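You operate a simulated robot arm through the tools that you are given. There is no shell and no other tool. Be economical: measure what you need, move in short steps, check, and stop when the job is done.

Carry out the task below with a simulated two-armed robot. There is one attempt and no reset: what you move stays moved.

## Task
Rub the burr off the slotted brick, turn its thinner end to the aisle and dab it teal.
Fine: teal block for the burr; the brick stays on the wooden board; one dab on top; block and marker back. Set down upright: teal marker. What is to be rubbed or washed off counts as gone when no trace of it is left.

It is judged by the outcome, as a careful person would: the job done as asked, and still so three seconds after it is handed in. It fails if anything else is knocked over, pushed out of place, dropped, spilled or broken.

## Robot
Two 7-joint arms with fingered hands on one trunk that stands fixed in place. Base frame: the origin is at the foot of the trunk, x ahead of it, y to its left, z up. Readings come in mm, degrees, newtons and seconds.
The left shoulder is at [56, 158, 1219], the right one opposite. With the tool pointing down near the work surface each hand reaches from about 400 to 840 mm from the base axis, measured 20 degrees to its own side. Payload 4 kg a hand.
Tool frame (each hand has its own): the origin (TCP) lies between the finger pads and is the grasp point; the fingertips stand 30 mm ahead of it; z points along the fingers, y is the line along which they close. Largest opening 104 mm; the body of the gripper starts 35 mm behind the TCP. The gripper is a hand of 4 fingers: y runs from the thumb to the fingers, the wrist lies at [-15, -104, -178] in the tool frame, and closing takes about 1.5 s.
Orientation is that of the tool frame in the base frame, as a unit quaternion [w, x, y, z]. With the fingers straight down and the wrist toward the robot, the tool's x, y and z point along [0, 1, 0], [1, 0, 0] and [0, 0, -1] of the base frame.

## Interface
- The arms move only by the tool drive_tool. It takes "left_moves", "right_moves" or both (then of equal length, played together; a hand with none holds still); each is a list of rows, each a list of 2 entries, a list of its own where there are three numbers: the shift along the base's x, y, z in mm, then the turn, a rotation vector about the base's x, y, z in degrees. In form: [[[dx, dy, dz], [ax, ay, az]], ...]. A call has 1 to 20 rows; each row is the pose to reach, as a shift and turn from the pose commanded when the call began. "left_claw" and "right_claw" are, for a hand that has rows, the finger opening in mm, from 0 to 104, set as the call begins (left out, the last holds). Each row takes 0.2 s and may step no farther than 50 mm and 8.6 degrees from the row before; otherwise, or with a gripper value out of range, the whole call is refused. A pose out of reach is approached as far as the arm can. The call stops where the force on the tool passes 40 N (or 10 N more than at its start, if that is more) or the arm is blocked; 0.2 s more then pass. The fingers move at their own pace (about 45 mm/s each) and stop on an object; they squeeze with about 27 N. The grip force told is the motor's: it shows also when the fingers shut on nothing. Time passes only in rows, and 0.2 s behind the last, so rows that repeat a pose let the fingers close. The reply holds the time, the measured pose of the TCP, the force on the tool along the base axes, the opening and the grip force, in the units named above and with some noise, with the torque about the TCP (base axes, N m) and any sound that the robot's microphone picked up.
- Cameras (640 x 400 px; columns grow to the right, rows downward): "scene" is now at [127.8, -39.7, 1396.9]; the picture's right is [-0.45, -0.89, 0.01], its down [-0.49, 0.24, -0.84] and it looks along [0.75, -0.38, -0.54] (base axes); focal length 288 px, centre (320, 200). "left" rides on the left gripper at [-61, -92, -130] in its tool frame; the picture's right is [-0.81, -0.27, 0.52], its down [0.53, -0.71, 0.46] and it looks along [0.24, 0.65, 0.72] (tool axes); focal length 275 px, centre (320, 200). "right" rides on the right gripper at [61, -92, -130] in its tool frame; the picture's right is [-0.81, 0.28, -0.52], its down [-0.53, -0.71, 0.45] and it looks along [-0.24, 0.64, 0.72] (tool axes); focal length 275 px, centre (320, 200). There is no depth. A picture from a camera that has moved, and an enlarged one, comes with that camera's place and axes in the base frame and with its lens.
- capture(camera): a new picture of that camera. The clock stands still meanwhile.
- raise_lower(by): slides the trunk up (or, below 0, down) by that many mm; the arms and the scene camera ride with it, the base frame stays. It gives what a move gives, with no picture.
- set_grasp(shape, hand): the hand has 4 fingers and takes this shape, open, in about a second: jaw (thumb against the fingers, like two jaws); tri (thumb and two fingers); tip (a fingertip pinch); poke (one finger out to press); point (the index stretched); flat (the hand flat); cup (the hand cupped); fist (a fist). The gripper value then closes the fingers along that shape, each until it touches; the sizes above hold for jaw. It gives what a move gives, with no picture.
- turn_head(pan, tilt): turns the head with the scene camera to pan (to the left, within 80 degrees either way) and tilt (down, from -29 to 69), counted from straight ahead of the robot. It gives what a move gives.
- enlarge(camera, box): a new picture of the part [left, top, right, bottom] of that camera's present view, enlarged. The clock stands still meanwhile.
- close_job(): hands the job in; it is judged then, once.

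Go step by step. Nothing tells you positions but the pictures and the camera data: compare them with the known pose of the tool, close in by small moves and look again before you grip or let go. The budget is 120 turns and 86 pictures, counting those below and the enlarged ones. Unless the task says otherwise, let go and move clear before handing in.

The tools are called after ">>>" as name(argument=value, ...) on one line, values as JSON. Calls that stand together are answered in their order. drive_tool: Moves the arms, as the interface text tells. Its arguments: {"type":"object","properties":{"left_moves":{"type":"array","items":{"type":"array"}},"left_claw":{"type":"number"},"right_moves":{"type":"array","items":{"type":"array"}},"right_claw":{"type":"number"}},"required":[]} The other tools are called the same way: raise_lower (by) slides the trunk up or down; set_grasp (shape, hand) gives the hand a shape; turn_head (pan, tilt) turns the head that bears the scene camera; capture (camera) takes a picture; enlarge (camera, box) takes an enlarged picture of a part of a camera's view; close_job () hands the job in.

At the start:

```text
time: 0.0
left_eef_pos: [522.1, -23.5, 1257.1]
left_tool_rot: [-0.001, 0.707, 0.708, 0.0]
left_wrist_force: [-0.3, -0.1, 0.2]
left_torque: [-0.02, 0.01, 0.04]
left_width: 103.6
left_gripper_force: 0.1
left_shape: jaw
right_eef_pos: [392.8, -345.6, 1261.5]
right_tool_rot: [0.0, 0.707, 0.707, 0.0]
right_wrist_force: [-0.3, 0.4, 0.4]
right_torque: [-0.06, -0.01, 0.01]
right_width: 103.5
right_gripper_force: 0.1
right_shape: jaw
trunk travel left (down, up): [-425.0, 82.0]
head pan, tilt: [-27.0, 32.2]
```

scene: 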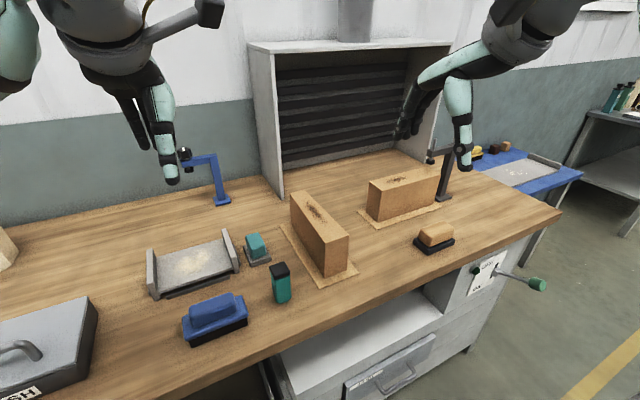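
right: 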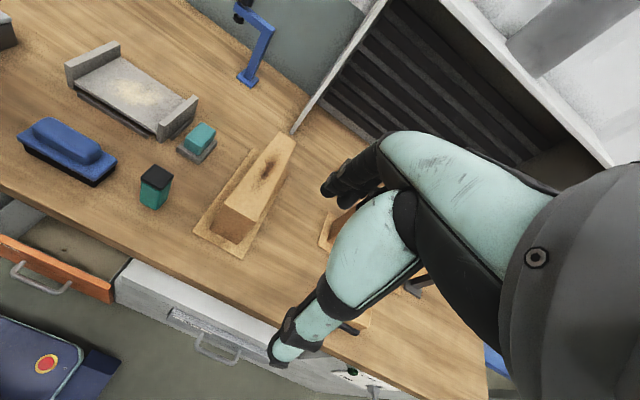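
left: 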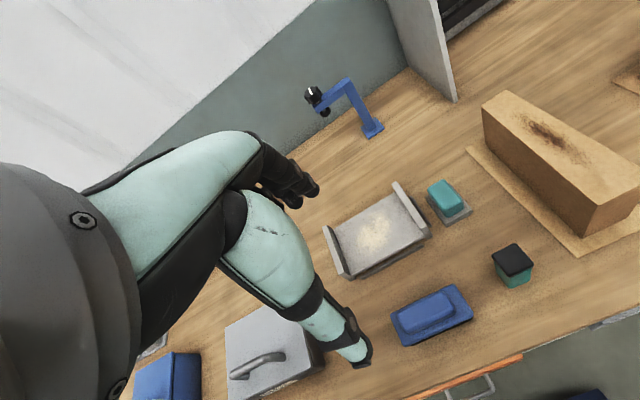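

I see two bricks on wooden boards, a teal block, a teal marker with a black cap and a blue brush. I'll look closer to find out which brick is slotted and where the aisle is.

>>> enlarge(camera="scene", box=[230, 160, 470, 310])

>>> enlarge(camera="right", box=[130, 100, 350, 270])

>>> enlarge(camera="left", box=[400, 60, 640, 300])

```text
2.67 times, centred on (350, 235) of scene
camera zoom: at [127.8, -39.7, 1396.9], right [-0.45, -0.89, 0.01], down [-0.49, 0.24, -0.84], along [0.75, -0.38, -0.54], focal length 768 px, centre (240, 107)
```

zoom: 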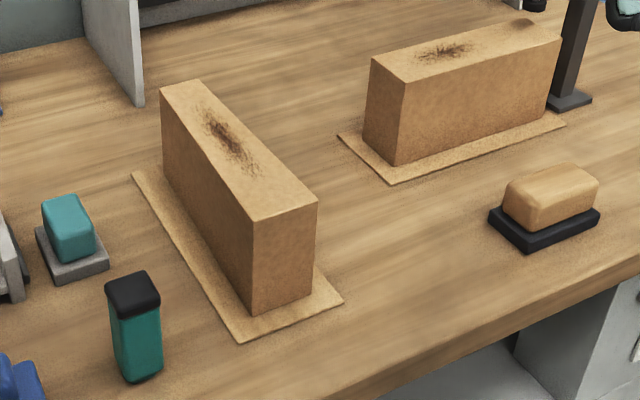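

```text
2.35 times, centred on (240, 185) of right
camera zoom: at [299.8, -283.6, 1392.7], right [0.28, -0.81, 0.52], down [-0.71, -0.53, -0.45], along [0.64, -0.24, -0.72], focal length 648 px, centre (508, 235)
```

zoom: 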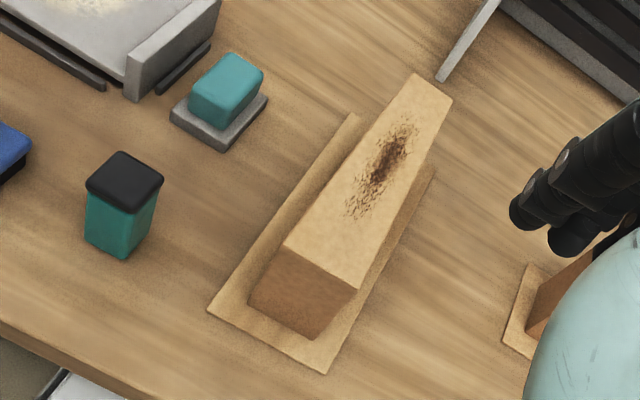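

```text
1.67 times, centred on (520, 180) of left
camera zoom: at [431.8, -84.5, 1388.6], right [-0.27, -0.81, -0.52], down [-0.71, 0.53, -0.45], along [0.64, 0.24, -0.73], focal length 459 px, centre (-13, 233)
```

zoom: 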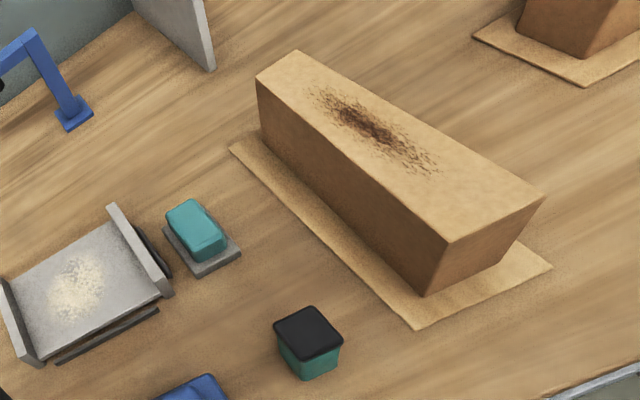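

The right brick seems to have a feature near its far end, partly hidden. I'll look around with the head.

>>> turn_head(pan=-60, tilt=35)

>>> capture(camera="scene")

>>> turn_head(pan=25, tilt=35)

>>> capture(camera="scene")

```text
time: 1.0
left_eef_pos: [506.4, -23.1, 1264.9]
left_tool_rot: [0.004, 0.707, 0.708, 0.005]
left_wrist_force: [-0.9, 1.0, -0.9]
left_torque: [0.01, -0.04, -0.02]
left_width: 103.9
left_gripper_force: 0.1
left_shape: jaw
right_eef_pos: [377.6, -343.8, 1266.2]
right_tool_rot: [0.006, 0.706, 0.708, 0.005]
right_wrist_force: [0.5, 0.2, 0.6]
right_torque: [0.0, -0.05, -0.01]
right_width: 104.0
right_gripper_force: 0.0
right_shape: jaw
trunk travel left (down, up): [-425.0, 82.0]
head pan, tilt: [-60.0, 35.0]
```

```text
79 pictures are left
camera scene: at [91.1, -75.3, 1393.0], right [-0.87, -0.5, 0.01], down [-0.3, 0.5, -0.82], along [0.4, -0.71, -0.58], focal length 288 px, centre (320, 200)
```

scene: 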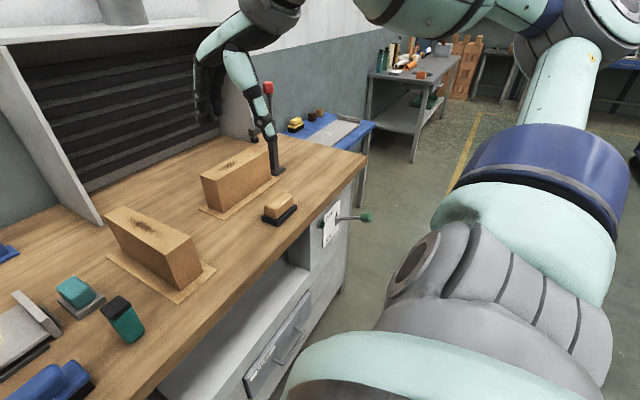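

```text
time: 2.6
left_eef_pos: [507.6, -22.5, 1263.1]
left_tool_rot: [0.004, 0.706, 0.708, 0.004]
left_wrist_force: [0.6, 0.2, 0.3]
left_torque: [-0.02, -0.03, 0.02]
left_width: 103.8
left_gripper_force: 0.1
left_shape: jaw
right_eef_pos: [377.6, -344.6, 1266.9]
right_tool_rot: [0.005, 0.706, 0.708, 0.004]
right_wrist_force: [0.1, 0.2, 0.1]
right_torque: [0.02, 0.02, 0.0]
right_width: 103.8
right_gripper_force: 0.0
right_shape: jaw
trunk travel left (down, up): [-425.0, 82.0]
head pan, tilt: [25.0, 35.0]
```

```text
78 pictures are left
camera scene: at [127.8, 38.2, 1392.5], right [0.42, -0.91, -0.01], down [-0.53, -0.24, -0.81], along [0.73, 0.35, -0.58], focal length 288 px, centre (320, 200)
```

scene: 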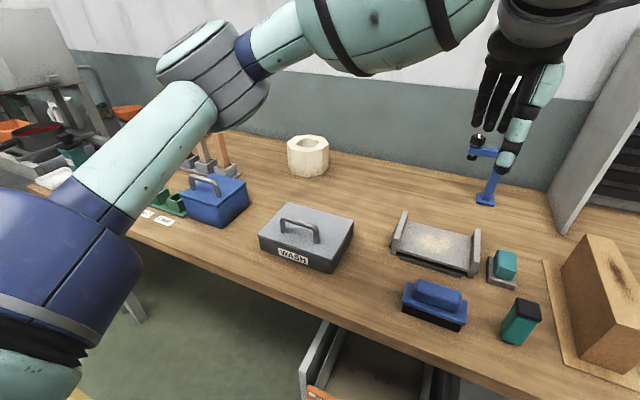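

The yellow floor line runs along y at about x=150, so the aisle seems to be on the robot's side of the bench. I'll move the right hand over to inspect the second brick.

>>> drive_tool(right_moves=[[[18, -46, 0], [0, 0, 0]], [[36, -92, 0], [0, 0, 0]], [[54, -138, 0], [0, 0, 0]], [[72, -184, 0], [0, 0, 0]], [[90, -230, 0], [0, 0, 0]], [[105, -270, 0], [0, 0, 0]], [[120, -310, 0], [0, 0, 0]], [[120, -310, 0], [0, 0, 0]]])

>>> capture(camera="right")

>>> turn_head(pan=-30, tilt=35)

>>> capture(camera="scene")

```text
time: 4.4
left_eef_pos: [506.8, -23.1, 1264.0]
left_tool_rot: [0.004, 0.706, 0.708, 0.005]
left_wrist_force: [0.0, -0.6, -0.2]
left_torque: [0.05, -0.03, 0.03]
left_width: 103.9
left_gripper_force: 0.1
left_shape: jaw
right_eef_pos: [468.7, -547.9, 1263.8]
right_tool_rot: [0.014, 0.711, 0.703, 0.011]
right_wrist_force: [1.9, 1.8, -3.8]
right_torque: [-0.01, 0.09, 0.03]
right_width: 103.7
right_gripper_force: 0.0
right_shape: jaw
right hand out of reach, approached as far as the arm can: row 5, 6, 7, 8
trunk travel left (down, up): [-425.0, 82.0]
head pan, tilt: [25.0, 35.0]
```

```text
77 pictures are left
camera right: at [372.5, -485.2, 1390.8], right [0.25, -0.81, 0.53], down [-0.7, -0.53, -0.48], along [0.67, -0.25, -0.7], focal length 275 px, centre (320, 200)
```

right: 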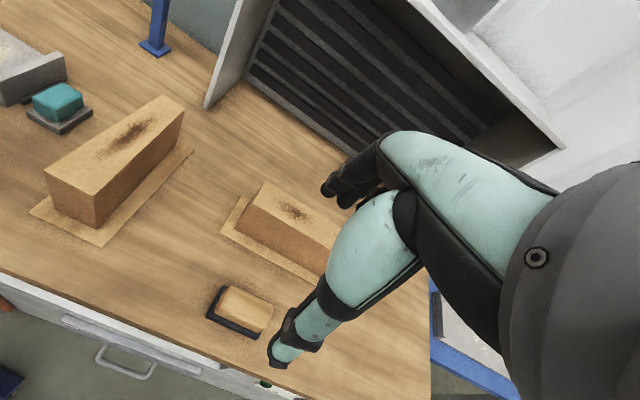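

```text
time: 5.6
left_eef_pos: [507.1, -23.6, 1263.8]
left_tool_rot: [0.005, 0.707, 0.708, 0.005]
left_wrist_force: [0.5, 0.2, 0.1]
left_torque: [0.01, 0.0, -0.03]
left_width: 104.0
left_gripper_force: 0.0
left_shape: jaw
right_eef_pos: [466.6, -546.6, 1263.3]
right_tool_rot: [0.014, 0.712, 0.702, 0.011]
right_wrist_force: [-0.3, 0.0, 0.0]
right_torque: [-0.03, -0.03, -0.01]
right_width: 103.9
right_gripper_force: 0.0
right_shape: jaw
trunk travel left (down, up): [-425.0, 82.0]
head pan, tilt: [-30.0, 35.0]
```

```text
76 pictures are left
camera scene: at [124.5, -43.1, 1392.5], right [-0.5, -0.87, 0.01], down [-0.51, 0.29, -0.81], along [0.7, -0.41, -0.58], focal length 288 px, centre (320, 200)
```

scene: 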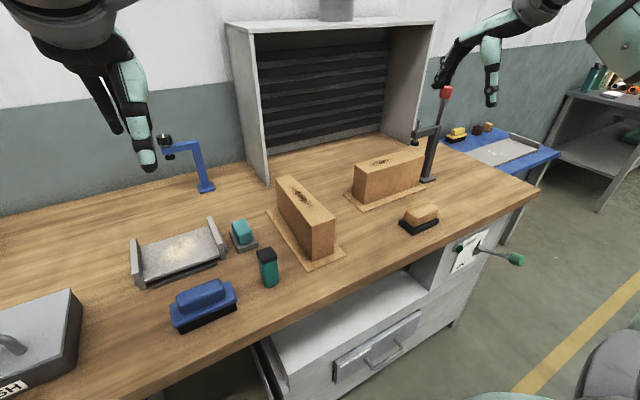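

>>> enlarge(camera="scene", box=[330, 120, 450, 220])

>>> enlarge(camera="right", box=[20, 80, 200, 250])

>>> enlarge(camera="right", box=[200, 160, 360, 300])

```text
4.00 times, centred on (390, 170) of scene
camera zoom: at [124.5, -43.1, 1392.5], right [-0.5, -0.87, 0.01], down [-0.51, 0.29, -0.81], along [0.7, -0.41, -0.58], focal length 1152 px, centre (40, 320)
```

zoom: 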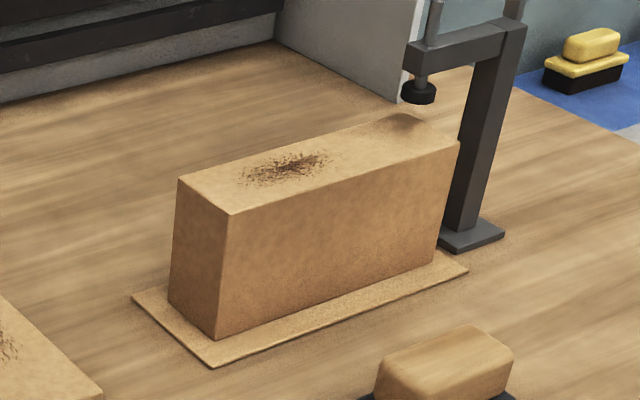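

```text
2.35 times, centred on (110, 165) of right
camera zoom: at [372.1, -484.6, 1391.1], right [0.25, -0.81, 0.53], down [-0.7, -0.52, -0.48], along [0.67, -0.26, -0.7], focal length 648 px, centre (814, 282)
```

zoom: 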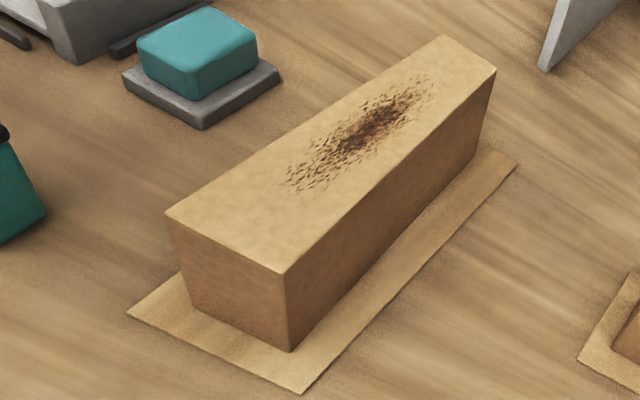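

```text
2.86 times, centred on (280, 230) of right
camera zoom: at [372.1, -484.6, 1391.1], right [0.25, -0.81, 0.53], down [-0.7, -0.52, -0.48], along [0.67, -0.26, -0.7], focal length 786 px, centre (434, 114)
```

zoom: 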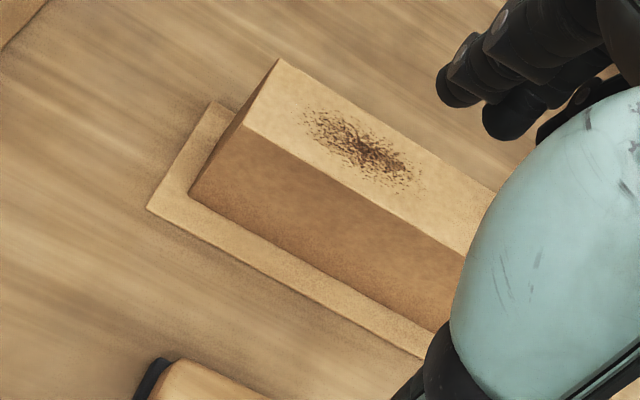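

The brick tops differ little and no slot is visible on these sides. There's a notice on the end of the bench worth reading, and the surroundings need a look as well.

>>> enlarge(camera="scene", box=[440, 220, 500, 280])

>>> turn_head(pan=-80, tilt=15)

>>> capture(camera="scene")

>>> turn_head(pan=75, tilt=20)

>>> capture(camera="scene")

```text
6.67 times, centred on (470, 250) of scene
camera zoom: at [124.5, -43.1, 1392.5], right [-0.5, -0.87, 0.01], down [-0.51, 0.29, -0.81], along [0.7, -0.41, -0.58], focal length 1920 px, centre (-680, -133)
```

zoom: 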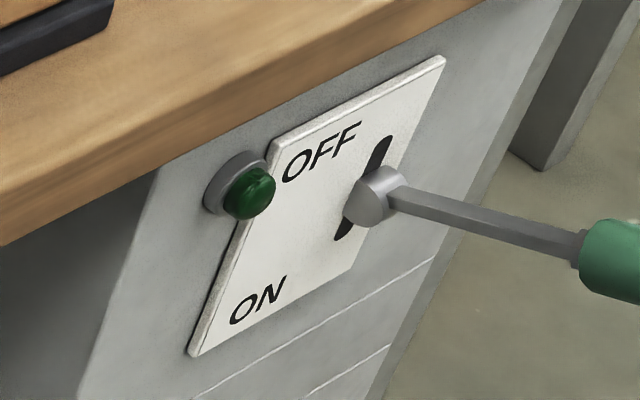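

```text
time: 6.8
left_eef_pos: [506.9, -23.8, 1263.0]
left_tool_rot: [0.005, 0.707, 0.707, 0.004]
left_wrist_force: [0.3, 0.7, -0.1]
left_torque: [-0.02, 0.02, -0.03]
left_width: 103.8
left_gripper_force: 0.1
left_shape: jaw
right_eef_pos: [467.6, -547.7, 1264.3]
right_tool_rot: [0.014, 0.713, 0.701, 0.011]
right_wrist_force: [0.4, 0.7, 0.1]
right_torque: [0.04, -0.01, -0.01]
right_width: 104.2
right_gripper_force: 0.0
right_shape: jaw
trunk travel left (down, up): [-425.0, 82.0]
head pan, tilt: [-80.0, 15.0]
```

```text
71 pictures are left
camera scene: at [64.8, -91.0, 1425.3], right [-0.98, -0.17, 0.01], down [-0.06, 0.26, -0.97], along [0.16, -0.95, -0.26], focal length 288 px, centre (320, 200)
```

scene: 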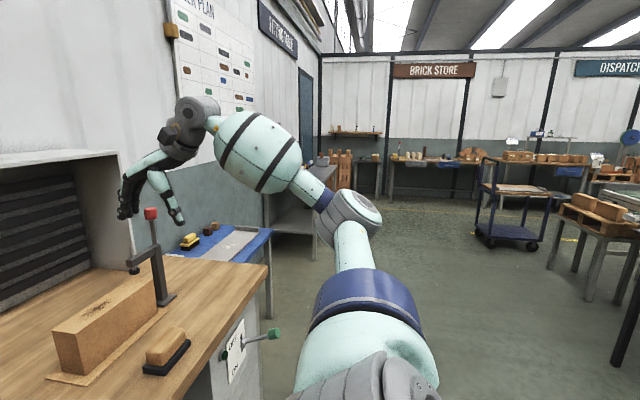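

```text
time: 9.2
left_eef_pos: [507.6, -23.0, 1263.5]
left_tool_rot: [0.004, 0.706, 0.708, 0.004]
left_wrist_force: [0.3, 0.4, -0.8]
left_torque: [0.02, 0.0, -0.02]
left_width: 104.1
left_gripper_force: 0.1
left_shape: jaw
right_eef_pos: [468.2, -549.3, 1263.7]
right_tool_rot: [0.013, 0.713, 0.701, 0.011]
right_wrist_force: [-0.3, -0.6, 0.1]
right_torque: [0.01, 0.0, 0.01]
right_width: 104.1
right_gripper_force: 0.1
right_shape: jaw
trunk travel left (down, up): [-425.0, 82.0]
head pan, tilt: [75.0, 20.0]
```

```text
70 pictures are left
camera scene: at [72.5, 91.0, 1417.1], right [0.97, -0.26, -0.01], down [-0.1, -0.33, -0.94], along [0.24, 0.91, -0.35], focal length 288 px, centre (320, 200)
```

scene: 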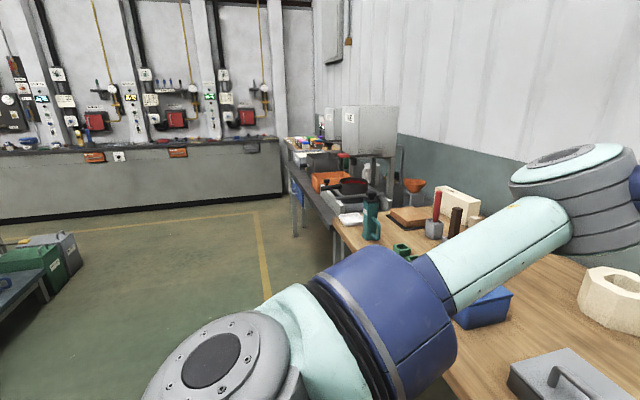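

>>> turn_head(pan=-55, tilt=-5)

>>> capture(camera="scene")

>>> enlarge(camera="scene", box=[240, 20, 480, 190])

```text
time: 11.3
left_eef_pos: [507.2, -22.5, 1263.8]
left_tool_rot: [0.004, 0.707, 0.708, 0.004]
left_wrist_force: [0.3, 0.8, 0.4]
left_torque: [-0.02, 0.01, 0.03]
left_width: 103.9
left_gripper_force: 0.1
left_shape: jaw
right_eef_pos: [468.4, -547.3, 1263.9]
right_tool_rot: [0.014, 0.712, 0.702, 0.011]
right_wrist_force: [-0.1, 0.9, 0.0]
right_torque: [-0.01, -0.01, 0.02]
right_width: 104.1
right_gripper_force: 0.0
right_shape: jaw
trunk travel left (down, up): [-425.0, 82.0]
head pan, tilt: [-55.0, -5.0]
```

```text
69 pictures are left
camera scene: at [99.1, -70.6, 1456.7], right [-0.82, -0.57, 0.01], down [0.04, -0.07, -1.0], along [0.57, -0.82, 0.08], focal length 288 px, centre (320, 200)
```

scene: 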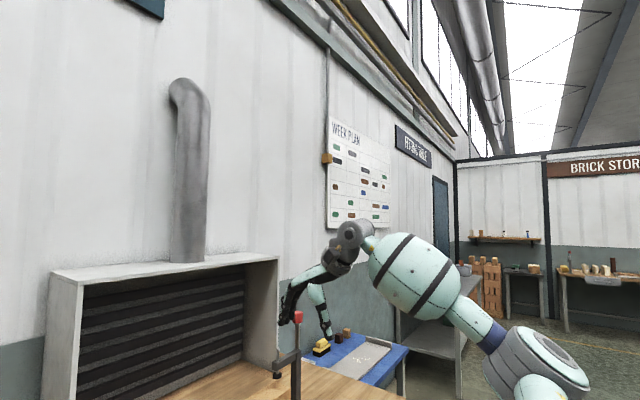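

```text
2.35 times, centred on (360, 105) of scene
camera zoom: at [99.1, -70.6, 1456.7], right [-0.82, -0.57, 0.01], down [0.04, -0.07, -1.0], along [0.57, -0.82, 0.08], focal length 678 px, centre (226, 424)
```

zoom: 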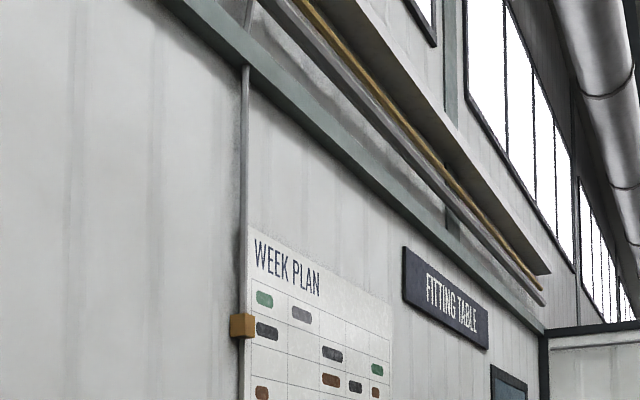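

The aisle is the floor on the robot's side of the bench (-x). By triangulation brick A lies along x from about 557 to 777 at y≈-300, with its thin end towards the wall. Brick B is out of reach. I'll move the left arm aside and bring the right hand closer for a better look.

>>> drive_tool(left_moves=[[[-15, 45, 0], [0, 0, 0]], [[-30, 90, 0], [0, 0, 0]], [[-45, 135, 0], [0, 0, 0]], [[-60, 180, 0], [0, 0, 0]], [[-75, 225, 0], [0, 0, 0]], [[-75, 260, 0], [0, 0, 0]], [[-75, 260, 0], [0, 0, 0]], [[-75, 260, 0], [0, 0, 0]]], right_moves=[[[5, 35, -10], [0, 0, 0]], [[10, 70, -20], [0, 0, 0]], [[20, 110, -30], [0, 0, 0]], [[30, 150, -40], [0, 0, 0]], [[35, 190, -55], [0, 0, 0]], [[40, 230, -70], [0, 0, 0]], [[45, 270, -80], [0, 0, 0]], [[45, 270, -80], [0, 0, 0]]])

>>> capture(camera="right")

```text
time: 13.1
left_eef_pos: [431.8, 235.2, 1263.5]
left_tool_rot: [0.004, 0.707, 0.708, 0.005]
left_wrist_force: [-0.4, -0.3, 0.4]
left_torque: [0.0, 0.01, -0.01]
left_width: 103.9
left_gripper_force: 0.1
left_shape: jaw
right_eef_pos: [516.5, -276.2, 1172.9]
right_tool_rot: [0.005, 0.707, 0.708, 0.004]
right_wrist_force: [-0.9, 0.1, 0.9]
right_torque: [0.02, -0.04, -0.02]
right_width: 104.3
right_gripper_force: 0.3
right_shape: jaw
trunk travel left (down, up): [-425.0, 82.0]
head pan, tilt: [-55.0, -5.0]
```

```text
67 pictures are left
camera right: at [423.5, -214.7, 1303.2], right [0.27, -0.81, 0.52], down [-0.71, -0.53, -0.46], along [0.65, -0.24, -0.72], focal length 275 px, centre (320, 200)
```

right: 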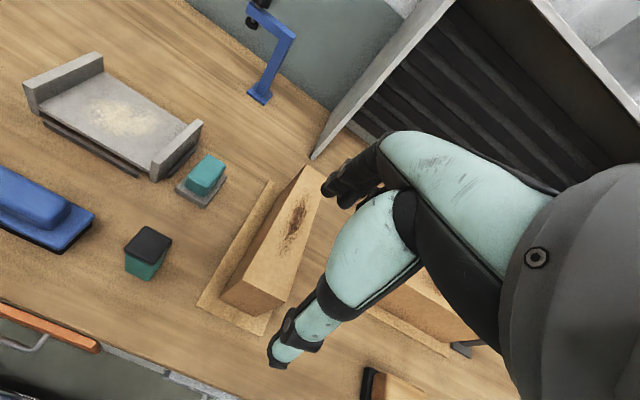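

>>> drive_tool(right_moves=[[[30, 25, -20], [0, 0, 0]], [[60, 50, -40], [0, 0, 0]], [[85, 75, -60], [0, 0, 0]], [[105, 95, -80], [0, 0, 0]], [[115, 110, -100], [0, 0, 0]], [[115, 110, -100], [0, 0, 0]]])

>>> capture(camera="right")

>>> turn_head(pan=-15, tilt=42)

>>> capture(camera="scene")

```text
time: 14.5
left_eef_pos: [431.5, 236.0, 1263.0]
left_tool_rot: [0.004, 0.707, 0.707, 0.005]
left_wrist_force: [-0.9, -0.3, 1.0]
left_torque: [-0.01, 0.01, -0.01]
left_width: 103.8
left_gripper_force: 0.2
left_shape: jaw
right_eef_pos: [631.5, -166.4, 1074.1]
right_tool_rot: [0.005, 0.707, 0.707, 0.005]
right_wrist_force: [-0.4, -0.4, 0.6]
right_torque: [-0.04, 0.01, 0.0]
right_width: 103.9
right_gripper_force: 0.1
right_shape: jaw
trunk travel left (down, up): [-425.0, 82.0]
head pan, tilt: [-55.0, -5.0]
```

```text
66 pictures are left
camera right: at [537.9, -105.3, 1204.0], right [0.27, -0.81, 0.52], down [-0.71, -0.53, -0.47], along [0.65, -0.24, -0.72], focal length 275 px, centre (320, 200)
```

right: 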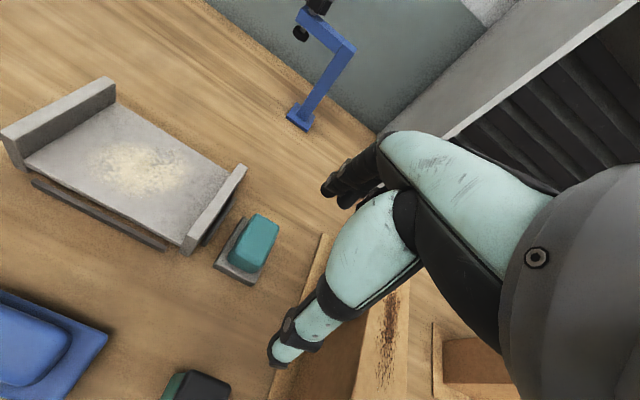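

```text
time: 15.7
left_eef_pos: [431.7, 236.6, 1263.6]
left_tool_rot: [0.005, 0.706, 0.708, 0.005]
left_wrist_force: [-0.6, 0.7, 0.8]
left_torque: [-0.01, 0.03, -0.01]
left_width: 104.0
left_gripper_force: 0.1
left_shape: jaw
right_eef_pos: [632.3, -166.2, 1074.2]
right_tool_rot: [0.004, 0.707, 0.707, 0.004]
right_wrist_force: [-0.3, -0.4, 0.3]
right_torque: [0.01, 0.02, -0.01]
right_width: 103.9
right_gripper_force: 0.0
right_shape: jaw
trunk travel left (down, up): [-425.0, 82.0]
head pan, tilt: [-15.0, 42.0]
```

```text
65 pictures are left
camera scene: at [128.7, -20.6, 1382.0], right [-0.26, -0.97, 0.0], down [-0.66, 0.17, -0.73], along [0.71, -0.19, -0.68], focal length 288 px, centre (320, 200)
```

scene: 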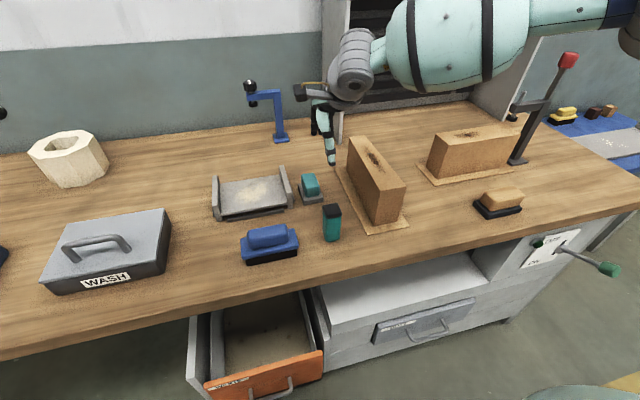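

>>> enlarge(camera="right", box=[190, 190, 310, 300])

>>> enlarge(camera="scene", box=[290, 120, 420, 250])

```text
3.64 times, centred on (250, 245) of right
camera zoom: at [538.6, -105.0, 1203.8], right [0.27, -0.81, 0.52], down [-0.71, -0.53, -0.46], along [0.65, -0.24, -0.72], focal length 1001 px, centre (574, 36)
```

zoom: 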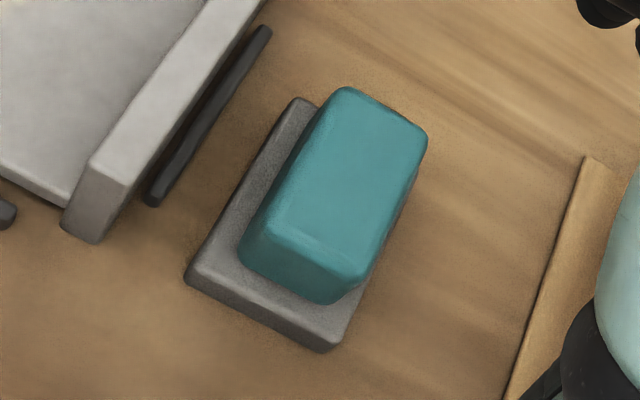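

```text
3.08 times, centred on (355, 185) of scene
camera zoom: at [128.7, -20.6, 1382.0], right [-0.26, -0.97, 0.0], down [-0.66, 0.17, -0.73], along [0.71, -0.19, -0.68], focal length 886 px, centre (212, 246)
```

zoom: 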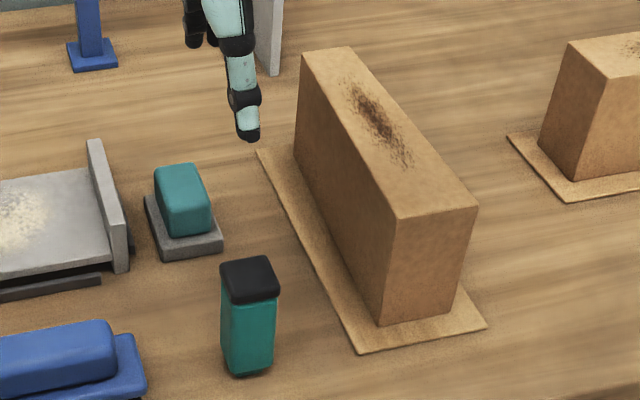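

The teal block is at about (701,-150), 60 long in x and about 36 wide, top at z≈905. I'll move above it at yaw 0, gripping across its length.

>>> drive_tool(right_moves=[[[35, 8, -35], [0, 0, 0]], [[69, 16, -74], [0, 0, 0]], [[69, 16, -104], [0, 0, 0]], [[69, 16, -104], [0, 0, 0]]], right_claw=104)

>>> capture(camera="right")

>>> enlarge(camera="scene", box=[270, 90, 430, 250])

```text
refused: row 1 steps farther than a row can; nothing moved
```

```text
62 pictures are left
camera right: at [538.6, -105.0, 1203.8], right [0.27, -0.81, 0.52], down [-0.71, -0.53, -0.46], along [0.65, -0.24, -0.72], focal length 275 px, centre (320, 200)
```

right: 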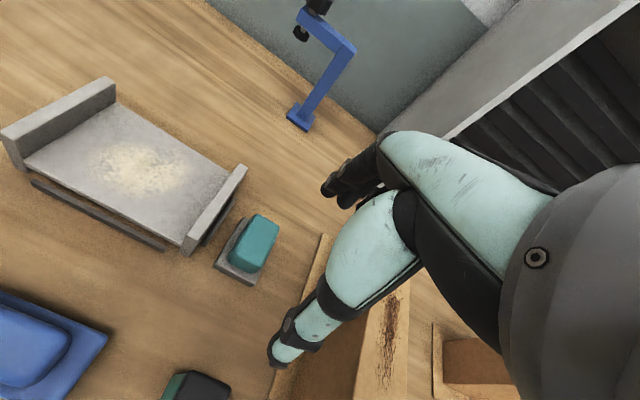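

```text
2.50 times, centred on (350, 170) of scene
camera zoom: at [128.7, -20.6, 1382.0], right [-0.26, -0.97, 0.0], down [-0.66, 0.17, -0.73], along [0.71, -0.19, -0.68], focal length 720 px, centre (245, 275)
```

zoom: 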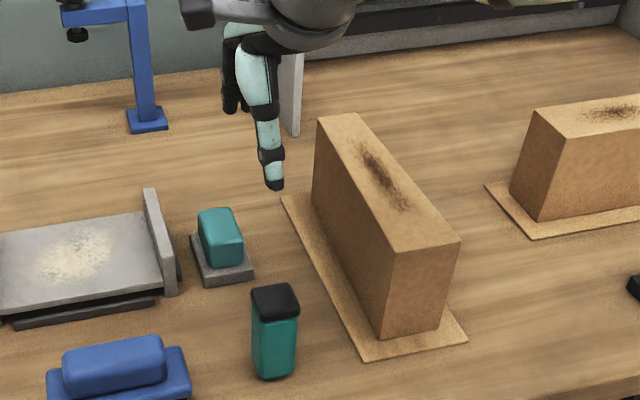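

>>> drive_tool(right_moves=[[[30, 8, -25], [0, 0, 0]], [[60, 14, -50], [0, 0, 0]], [[69, 16, -85], [0, 0, 0]], [[69, 16, -110], [0, 0, 0]], [[69, 16, -110], [0, 0, 0]]], right_claw=104)

>>> capture(camera="right")

>>> enlarge(camera="scene", box=[270, 90, 430, 250])

```text
time: 16.9
left_eef_pos: [431.2, 236.9, 1264.4]
left_tool_rot: [0.004, 0.707, 0.708, 0.004]
left_wrist_force: [0.2, -0.1, 0.4]
left_torque: [0.01, 0.0, -0.01]
left_width: 103.9
left_gripper_force: 0.0
left_shape: jaw
right_eef_pos: [646.1, -195.4, 1005.6]
right_tool_rot: [0.005, 0.706, 0.708, 0.005]
right_wrist_force: [0.0, 0.1, -0.1]
right_torque: [0.03, 0.02, 0.02]
right_width: 103.8
right_gripper_force: 0.1
right_shape: jaw
right hand out of reach, approached as far as the arm can: row 1, 2, 3, 4, 5
trunk travel left (down, up): [-425.0, 82.0]
head pan, tilt: [-15.0, 42.0]
```

```text
60 pictures are left
camera right: at [552.0, -134.7, 1135.0], right [0.27, -0.81, 0.52], down [-0.71, -0.53, -0.46], along [0.65, -0.24, -0.72], focal length 275 px, centre (320, 200)
```

right: 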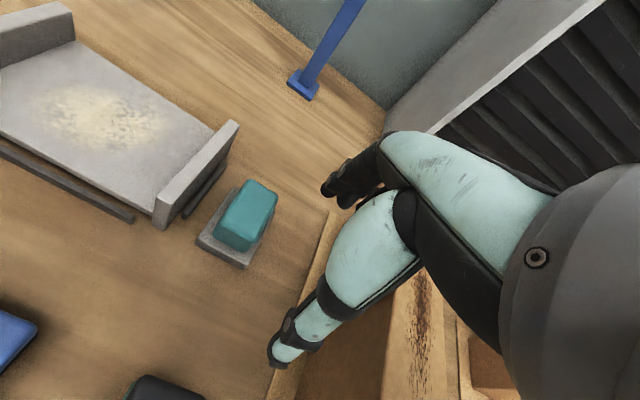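

```text
2.50 times, centred on (350, 170) of scene
camera zoom: at [128.6, -20.3, 1382.0], right [-0.26, -0.97, 0.0], down [-0.66, 0.17, -0.73], along [0.71, -0.19, -0.68], focal length 720 px, centre (245, 275)
```

zoom: 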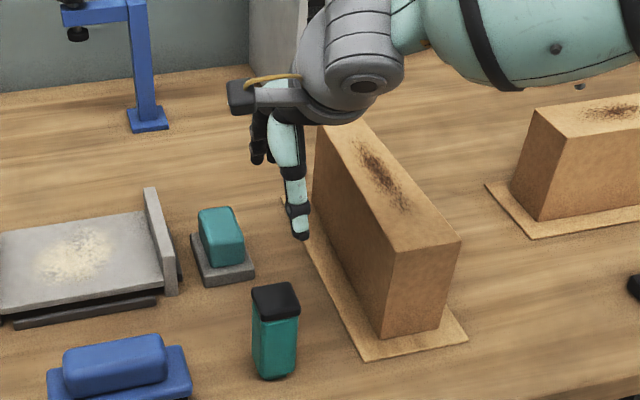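

The hand stops short here. I'll raise the trunk so the forearm slopes down more, then try again.

>>> raise_lower(by=80)

>>> drive_tool(right_moves=[[[20, 20, -10], [0, 0, 0]], [[40, 40, -30], [0, 0, 0]], [[55, 45, -60], [0, 0, 0]], [[55, 45, -90], [0, 0, 0]], [[55, 45, -90], [0, 0, 0]]])

```text
time: 18.0
left_eef_pos: [431.9, 236.5, 1343.4]
left_tool_rot: [0.004, 0.707, 0.707, 0.005]
left_wrist_force: [0.0, 1.5, -0.4]
left_torque: [-0.03, 0.04, 0.0]
left_width: 104.1
left_gripper_force: 0.0
left_shape: jaw
right_eef_pos: [647.5, -195.7, 1084.6]
right_tool_rot: [0.003, 0.706, 0.708, 0.004]
right_wrist_force: [0.5, 0.2, -0.8]
right_torque: [-0.03, -0.02, -0.03]
right_width: 104.1
right_gripper_force: 0.0
right_shape: jaw
trunk travel left (down, up): [-505.0, 2.0]
head pan, tilt: [-15.0, 42.0]
```

```text
time: 19.2
left_eef_pos: [431.9, 236.8, 1343.3]
left_tool_rot: [0.003, 0.707, 0.707, 0.005]
left_wrist_force: [-0.3, 0.1, -0.2]
left_torque: [0.04, -0.03, 0.01]
left_width: 104.0
left_gripper_force: 0.1
left_shape: jaw
right_eef_pos: [633.0, -206.3, 1054.0]
right_tool_rot: [0.005, 0.706, 0.708, 0.005]
right_wrist_force: [-0.8, 0.2, -0.5]
right_torque: [-0.01, 0.01, -0.02]
right_width: 104.0
right_gripper_force: 0.1
right_shape: jaw
right hand out of reach, approached as far as the arm can: row 1, 2, 3, 4, 5
trunk travel left (down, up): [-505.0, 2.0]
head pan, tilt: [-15.0, 42.0]
```

>>> drive_tool(right_moves=[[[-20, 0, 35], [0, 0, 0]], [[-40, 0, 75], [0, 0, 0]], [[-60, 0, 115], [0, 0, 0]], [[-80, 0, 155], [0, 0, 0]], [[-80, 0, 180], [0, 0, 0]], [[-80, 0, 180], [0, 0, 0]]])

>>> raise_lower(by=-190)

>>> drive_tool(right_moves=[[[35, 15, -10], [0, 0, 0]], [[70, 30, -20], [0, 0, 0]], [[105, 45, -30], [0, 0, 0]], [[140, 55, -40], [0, 0, 0]], [[148, 57, -50], [0, 0, 0]], [[148, 57, -50], [0, 0, 0]]])

```text
time: 20.6
left_eef_pos: [433.3, 235.9, 1343.0]
left_tool_rot: [0.004, 0.707, 0.707, 0.004]
left_wrist_force: [0.0, 0.5, 0.5]
left_torque: [0.0, 0.0, 0.01]
left_width: 104.0
left_gripper_force: 0.0
left_shape: jaw
right_eef_pos: [555.4, -209.2, 1233.2]
right_tool_rot: [0.004, 0.707, 0.707, 0.004]
right_wrist_force: [0.3, 0.0, 0.5]
right_torque: [0.02, 0.05, -0.02]
right_width: 104.2
right_gripper_force: 0.1
right_shape: jaw
trunk travel left (down, up): [-505.0, 2.0]
head pan, tilt: [-15.0, 42.0]
```

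```text
time: 22.7
left_eef_pos: [431.3, 236.8, 1152.8]
left_tool_rot: [0.004, 0.707, 0.708, 0.004]
left_wrist_force: [-0.5, -0.1, 0.4]
left_torque: [0.0, 0.02, 0.0]
left_width: 103.7
left_gripper_force: 0.1
left_shape: jaw
right_eef_pos: [555.1, -210.0, 1042.8]
right_tool_rot: [0.004, 0.707, 0.708, 0.004]
right_wrist_force: [0.1, -0.6, 0.2]
right_torque: [0.04, 0.0, -0.02]
right_width: 104.0
right_gripper_force: 0.1
right_shape: jaw
trunk travel left (down, up): [-315.0, 192.0]
head pan, tilt: [-15.0, 42.0]
```

```text
time: 24.1
left_eef_pos: [432.9, 236.8, 1152.5]
left_tool_rot: [0.004, 0.706, 0.708, 0.003]
left_wrist_force: [0.0, 0.5, 0.2]
left_torque: [-0.01, 0.04, -0.01]
left_width: 103.9
left_gripper_force: 0.0
left_shape: jaw
right_eef_pos: [673.3, -177.2, 998.0]
right_tool_rot: [0.005, 0.706, 0.708, 0.004]
right_wrist_force: [-0.1, 0.5, -0.4]
right_torque: [0.02, 0.01, -0.01]
right_width: 103.8
right_gripper_force: 0.0
right_shape: jaw
right hand out of reach, approached as far as the arm can: row 4, 5, 6
trunk travel left (down, up): [-315.0, 192.0]
head pan, tilt: [-15.0, 42.0]
```

>>> raise_lower(by=-40)

>>> drive_tool(right_moves=[[[14, 14, 0], [0, 0, 0]], [[28, 27, 0], [0, 0, 0]], [[28, 27, 0], [0, 0, 0]]])

>>> capture(camera="right")

>>> capture(camera="scene")

```text
time: 24.9
left_eef_pos: [431.9, 236.5, 1113.4]
left_tool_rot: [0.005, 0.706, 0.708, 0.004]
left_wrist_force: [0.8, 0.1, 0.1]
left_torque: [-0.05, 0.03, -0.01]
left_width: 103.9
left_gripper_force: 0.0
left_shape: jaw
right_eef_pos: [671.4, -177.1, 960.8]
right_tool_rot: [0.005, 0.706, 0.708, 0.005]
right_wrist_force: [0.3, -0.5, -0.3]
right_torque: [-0.03, 0.02, 0.0]
right_width: 103.9
right_gripper_force: 0.0
right_shape: jaw
trunk travel left (down, up): [-275.0, 232.0]
head pan, tilt: [-15.0, 42.0]
```

```text
time: 25.7
left_eef_pos: [431.4, 237.4, 1112.9]
left_tool_rot: [0.004, 0.707, 0.707, 0.004]
left_wrist_force: [0.0, 0.1, -0.1]
left_torque: [0.01, 0.02, -0.03]
left_width: 104.0
left_gripper_force: 0.0
left_shape: jaw
right_eef_pos: [671.5, -176.9, 960.4]
right_tool_rot: [0.005, 0.707, 0.707, 0.006]
right_wrist_force: [-0.5, -0.3, 0.1]
right_torque: [0.0, 0.03, 0.0]
right_width: 104.0
right_gripper_force: 0.0
right_shape: jaw
right hand out of reach, approached as far as the arm can: row 1, 2, 3
trunk travel left (down, up): [-275.0, 232.0]
head pan, tilt: [-15.0, 42.0]
```

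```text
58 pictures are left
camera right: at [577.9, -116.3, 1089.7], right [0.27, -0.81, 0.52], down [-0.71, -0.53, -0.46], along [0.65, -0.24, -0.72], focal length 275 px, centre (320, 200)
```

right: 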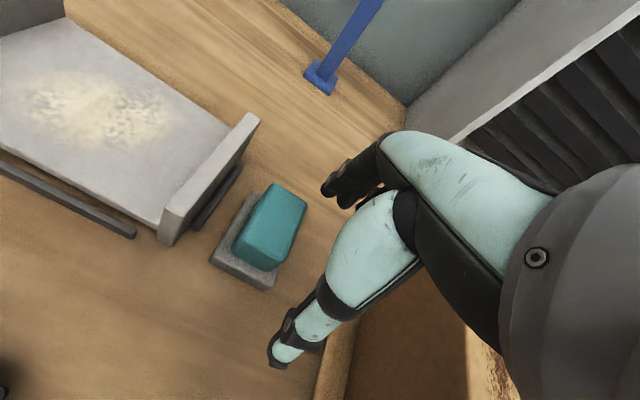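

```text
57 pictures are left
camera scene: at [127.0, -20.5, 1231.9], right [-0.26, -0.97, 0.0], down [-0.66, 0.17, -0.73], along [0.71, -0.19, -0.68], focal length 288 px, centre (320, 200)
```

scene: 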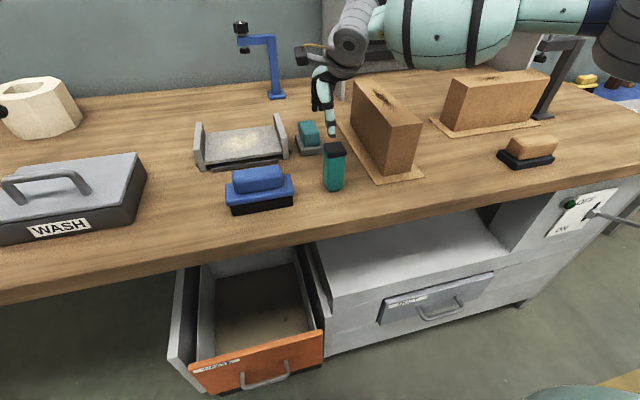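

The hand can't go further inward at yaw 0. I'll raise it and yaw it towards +90°, which also lets me grip the block across its width.

>>> drive_tool(right_moves=[[[0, 0, 30], [0, 0, 0]], [[-5, 0, 60], [0, 0, 0]], [[-5, 0, 80], [0, 0, 8]], [[-5, 0, 80], [0, 0, 16]], [[-5, 0, 80], [0, 0, 24]], [[-5, 0, 80], [0, 0, 32]], [[0, 5, 80], [0, 0, 40]], [[0, 10, 80], [0, 0, 48]], [[5, 15, 80], [0, 0, 56]], [[10, 20, 80], [0, 0, 64]], [[15, 25, 80], [0, 0, 72]], [[20, 27, 80], [0, 0, 80]], [[25, 27, 80], [0, 0, 88]], [[30, 27, 80], [0, 0, 89]], [[30, 27, 80], [0, 0, 89]]])

>>> capture(camera="scene")

```text
time: 28.9
left_eef_pos: [430.7, 237.4, 1113.5]
left_tool_rot: [0.004, 0.707, 0.707, 0.005]
left_wrist_force: [0.4, -1.0, -1.0]
left_torque: [0.03, 0.0, 0.0]
left_width: 104.0
left_gripper_force: 0.0
left_shape: jaw
right_eef_pos: [416.4, 17.5, 948.1]
right_tool_rot: [0.039, 0.103, 0.994, 0.01]
right_wrist_force: [0.2, -0.7, 0.0]
right_torque: [0.0, 0.02, 0.02]
right_width: 103.9
right_gripper_force: 0.1
right_shape: jaw
right hand out of reach, approached as far as the arm can: row 6, 7, 8, 9, 10, 11, 12, 13, 14, 15
trunk travel left (down, up): [-275.0, 232.0]
head pan, tilt: [-15.0, 42.0]
```

```text
56 pictures are left
camera scene: at [126.7, -20.5, 1231.9], right [-0.26, -0.97, 0.0], down [-0.66, 0.17, -0.73], along [0.71, -0.19, -0.68], focal length 288 px, centre (320, 200)
```

scene: 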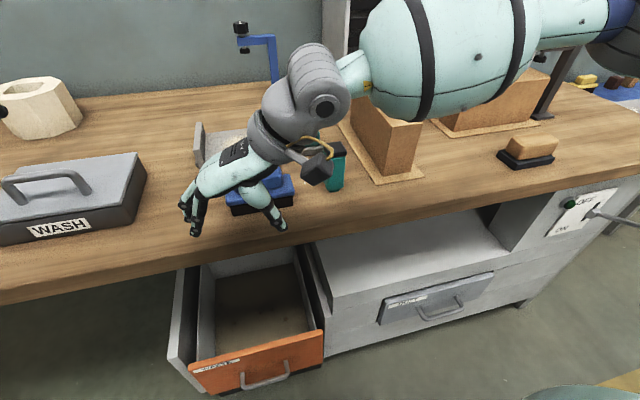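

Out-of-reach rows threw the hand off to the side, so I'll keep well within reach from now on. First I raise the trunk straight up and check that nothing was disturbed.

>>> raise_lower(by=150)

>>> capture(camera="scene")

>>> capture(camera="right")

```text
time: 30.7
left_eef_pos: [431.0, 236.0, 1264.1]
left_tool_rot: [0.003, 0.706, 0.708, 0.004]
left_wrist_force: [0.2, -0.1, 0.7]
left_torque: [-0.01, 0.01, -0.02]
left_width: 104.2
left_gripper_force: 0.0
left_shape: jaw
right_eef_pos: [417.5, 16.2, 1098.1]
right_tool_rot: [0.039, 0.103, 0.994, 0.011]
right_wrist_force: [0.1, 0.1, 0.0]
right_torque: [0.03, -0.02, 0.01]
right_width: 104.1
right_gripper_force: 0.0
right_shape: jaw
trunk travel left (down, up): [-425.0, 82.0]
head pan, tilt: [-15.0, 42.0]
```

```text
55 pictures are left
camera scene: at [128.8, -20.5, 1382.0], right [-0.26, -0.97, 0.0], down [-0.66, 0.17, -0.73], along [0.71, -0.19, -0.68], focal length 288 px, centre (320, 200)
```

scene: 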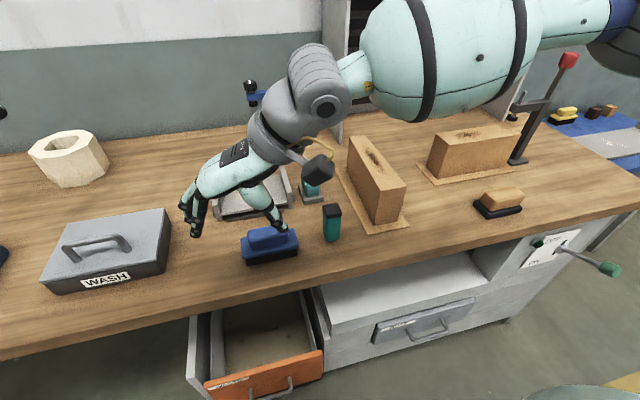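

```text
54 pictures are left
camera right: at [328.0, -62.6, 1221.6], right [0.81, 0.1, 0.58], down [0.41, -0.8, -0.43], along [0.43, 0.59, -0.69], focal length 275 px, centre (320, 200)
```

right: 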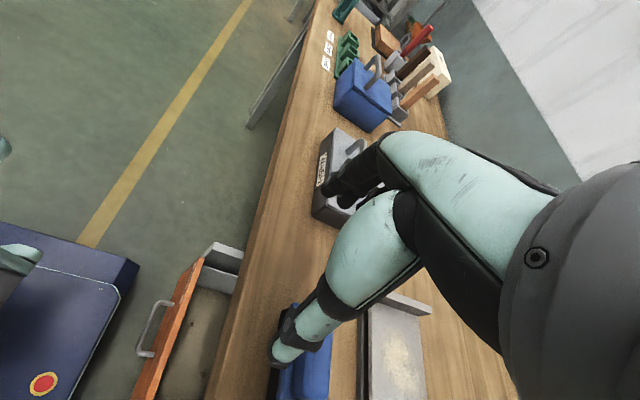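

Nothing was disturbed. I'll bring the right hand back to yaw 0 over open space and test which orientations reach further.

>>> drive_tool(right_moves=[[[0, -10, 25], [0, 0, 0]], [[0, -30, 60], [0, 0, -6]], [[10, -60, 70], [0, 0, -14]], [[20, -90, 70], [0, 0, -22]], [[30, -120, 70], [0, 0, -30]], [[40, -150, 70], [0, 0, -38]], [[50, -180, 70], [0, 0, -46]], [[60, -210, 70], [0, 0, -54]], [[70, -240, 70], [0, 0, -62]], [[80, -270, 70], [0, 0, -70]], [[90, -290, 70], [0, 0, -78]], [[100, -300, 70], [0, 0, -78]], [[100, -300, 70], [0, 0, -78]]])

```text
time: 33.5
left_eef_pos: [431.2, 236.2, 1263.8]
left_tool_rot: [0.003, 0.706, 0.708, 0.005]
left_wrist_force: [-0.4, 1.1, -0.3]
left_torque: [0.0, 0.0, 0.0]
left_width: 103.9
left_gripper_force: 0.0
left_shape: jaw
right_eef_pos: [517.1, -283.7, 1167.3]
right_tool_rot: [0.037, 0.706, 0.707, -0.017]
right_wrist_force: [0.9, 0.2, -0.4]
right_torque: [-0.02, 0.01, -0.02]
right_width: 103.9
right_gripper_force: 0.1
right_shape: jaw
right hand out of reach, approached as far as the arm can: row 1
trunk travel left (down, up): [-425.0, 82.0]
head pan, tilt: [-15.0, 42.0]
```

>>> raise_lower(by=-110)

>>> drive_tool(right_moves=[[[20, 10, 0], [0, 0, -8]], [[40, 20, 0], [0, 0, -16]], [[60, 30, 0], [0, 0, -24]], [[80, 40, 0], [0, 0, -32]], [[100, 50, 0], [0, 0, -40]], [[120, 60, 0], [0, 0, -40]], [[135, 65, 0], [0, 0, -40]]])

>>> capture(camera="scene")

```text
time: 34.9
left_eef_pos: [432.3, 238.5, 1152.0]
left_tool_rot: [0.005, 0.707, 0.707, 0.004]
left_wrist_force: [-0.7, -0.3, -0.3]
left_torque: [-0.01, 0.01, -0.02]
left_width: 103.8
left_gripper_force: 0.1
left_shape: jaw
right_eef_pos: [516.6, -282.8, 1057.0]
right_tool_rot: [0.037, 0.706, 0.707, -0.017]
right_wrist_force: [0.2, -0.4, -0.2]
right_torque: [0.0, -0.03, -0.01]
right_width: 104.2
right_gripper_force: 0.0
right_shape: jaw
trunk travel left (down, up): [-315.0, 192.0]
head pan, tilt: [-15.0, 42.0]
```

```text
time: 36.5
left_eef_pos: [430.7, 236.9, 1152.9]
left_tool_rot: [0.004, 0.707, 0.707, 0.004]
left_wrist_force: [0.4, -0.3, 0.2]
left_torque: [-0.03, 0.0, 0.01]
left_width: 104.2
left_gripper_force: 0.1
left_shape: jaw
right_eef_pos: [630.7, -239.0, 1055.8]
right_tool_rot: [0.029, 0.905, 0.423, -0.028]
right_wrist_force: [0.7, 0.8, -0.1]
right_torque: [-0.03, 0.01, 0.01]
right_width: 103.9
right_gripper_force: 0.1
right_shape: jaw
right hand out of reach, approached as far as the arm can: row 6, 7
trunk travel left (down, up): [-315.0, 192.0]
head pan, tilt: [-15.0, 42.0]
```

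```text
53 pictures are left
camera scene: at [126.7, -20.4, 1271.5], right [-0.26, -0.97, 0.0], down [-0.66, 0.17, -0.73], along [0.71, -0.19, -0.68], focal length 288 px, centre (320, 200)
```

scene: 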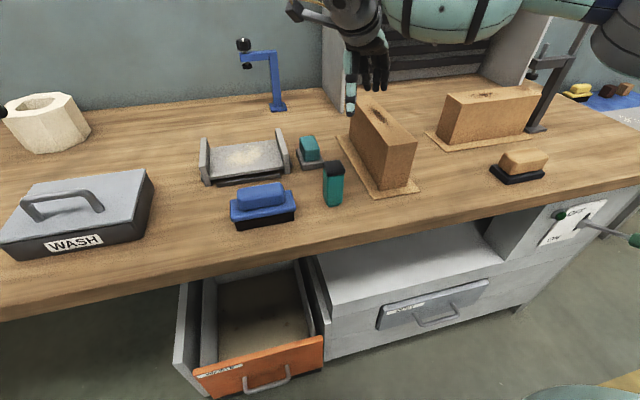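

Yaw alone does not extend the reach. I'll test pitching the fingers forward instead.

>>> drive_tool(right_moves=[[[-5, 0, 5], [0, 0, 8]], [[-10, 0, 10], [0, 0, 16]], [[-10, 5, 10], [0, 0, 24]], [[-10, 10, 10], [0, 0, 32]], [[-10, 15, 10], [0, 0, 40]], [[-10, 15, 10], [0, 0, 40]]])

>>> drive_tool(right_moves=[[[5, 5, 0], [0, -8, 0]], [[15, 10, 0], [0, -16, 0]], [[30, 20, 0], [0, -24, 0]], [[50, 30, 0], [0, -24, 0]], [[70, 45, 0], [0, -24, 0]], [[80, 60, 0], [0, -24, 0]]])

```text
time: 37.9
left_eef_pos: [431.9, 237.1, 1152.8]
left_tool_rot: [0.004, 0.706, 0.708, 0.003]
left_wrist_force: [0.6, -0.1, -0.5]
left_torque: [0.01, 0.01, -0.03]
left_width: 104.3
left_gripper_force: 0.0
left_shape: jaw
right_eef_pos: [622.4, -223.2, 1065.9]
right_tool_rot: [0.037, 0.705, 0.708, -0.017]
right_wrist_force: [0.6, 0.5, -0.9]
right_torque: [0.0, -0.02, 0.02]
right_width: 103.9
right_gripper_force: 0.0
right_shape: jaw
trunk travel left (down, up): [-315.0, 192.0]
head pan, tilt: [-15.0, 42.0]
```

```text
time: 39.3
left_eef_pos: [431.9, 237.0, 1153.8]
left_tool_rot: [0.004, 0.707, 0.708, 0.003]
left_wrist_force: [0.8, -0.3, 0.1]
left_torque: [0.03, 0.02, 0.0]
left_width: 103.8
left_gripper_force: 0.0
left_shape: jaw
right_eef_pos: [702.3, -162.6, 1066.0]
right_tool_rot: [0.182, 0.694, 0.685, 0.13]
right_wrist_force: [0.8, -0.1, -0.7]
right_torque: [-0.01, 0.04, -0.01]
right_width: 104.2
right_gripper_force: 0.1
right_shape: jaw
trunk travel left (down, up): [-315.0, 192.0]
head pan, tilt: [-15.0, 42.0]
```

Tilting helps. Next I'll roll the tilted hand so that the pinch line runs along y, which is better for both block and brick, testing at a safe height.

>>> drive_tool(right_moves=[[[-5, 0, 0], [-3.3, 0, 7.3]], [[-10, 0, 0], [-6.5, 0, 14.6]], [[-10, 0, 0], [-9.8, 0, 21.9]], [[-10, 0, 0], [-13, 0, 29.2]], [[-10, 0, 0], [-16.3, 0, 36.6]]])

```text
time: 40.5
left_eef_pos: [432.7, 236.2, 1154.4]
left_tool_rot: [0.005, 0.707, 0.707, 0.004]
left_wrist_force: [0.8, 0.1, -0.1]
left_torque: [0.01, 0.02, 0.01]
left_width: 104.2
left_gripper_force: 0.2
left_shape: jaw
right_eef_pos: [693.4, -164.2, 1066.6]
right_tool_rot: [0.228, 0.412, 0.878, 0.085]
right_wrist_force: [0.2, -0.7, 0.1]
right_torque: [0.0, -0.05, 0.02]
right_width: 104.1
right_gripper_force: 0.0
right_shape: jaw
trunk travel left (down, up): [-315.0, 192.0]
head pan, tilt: [-15.0, 42.0]
```

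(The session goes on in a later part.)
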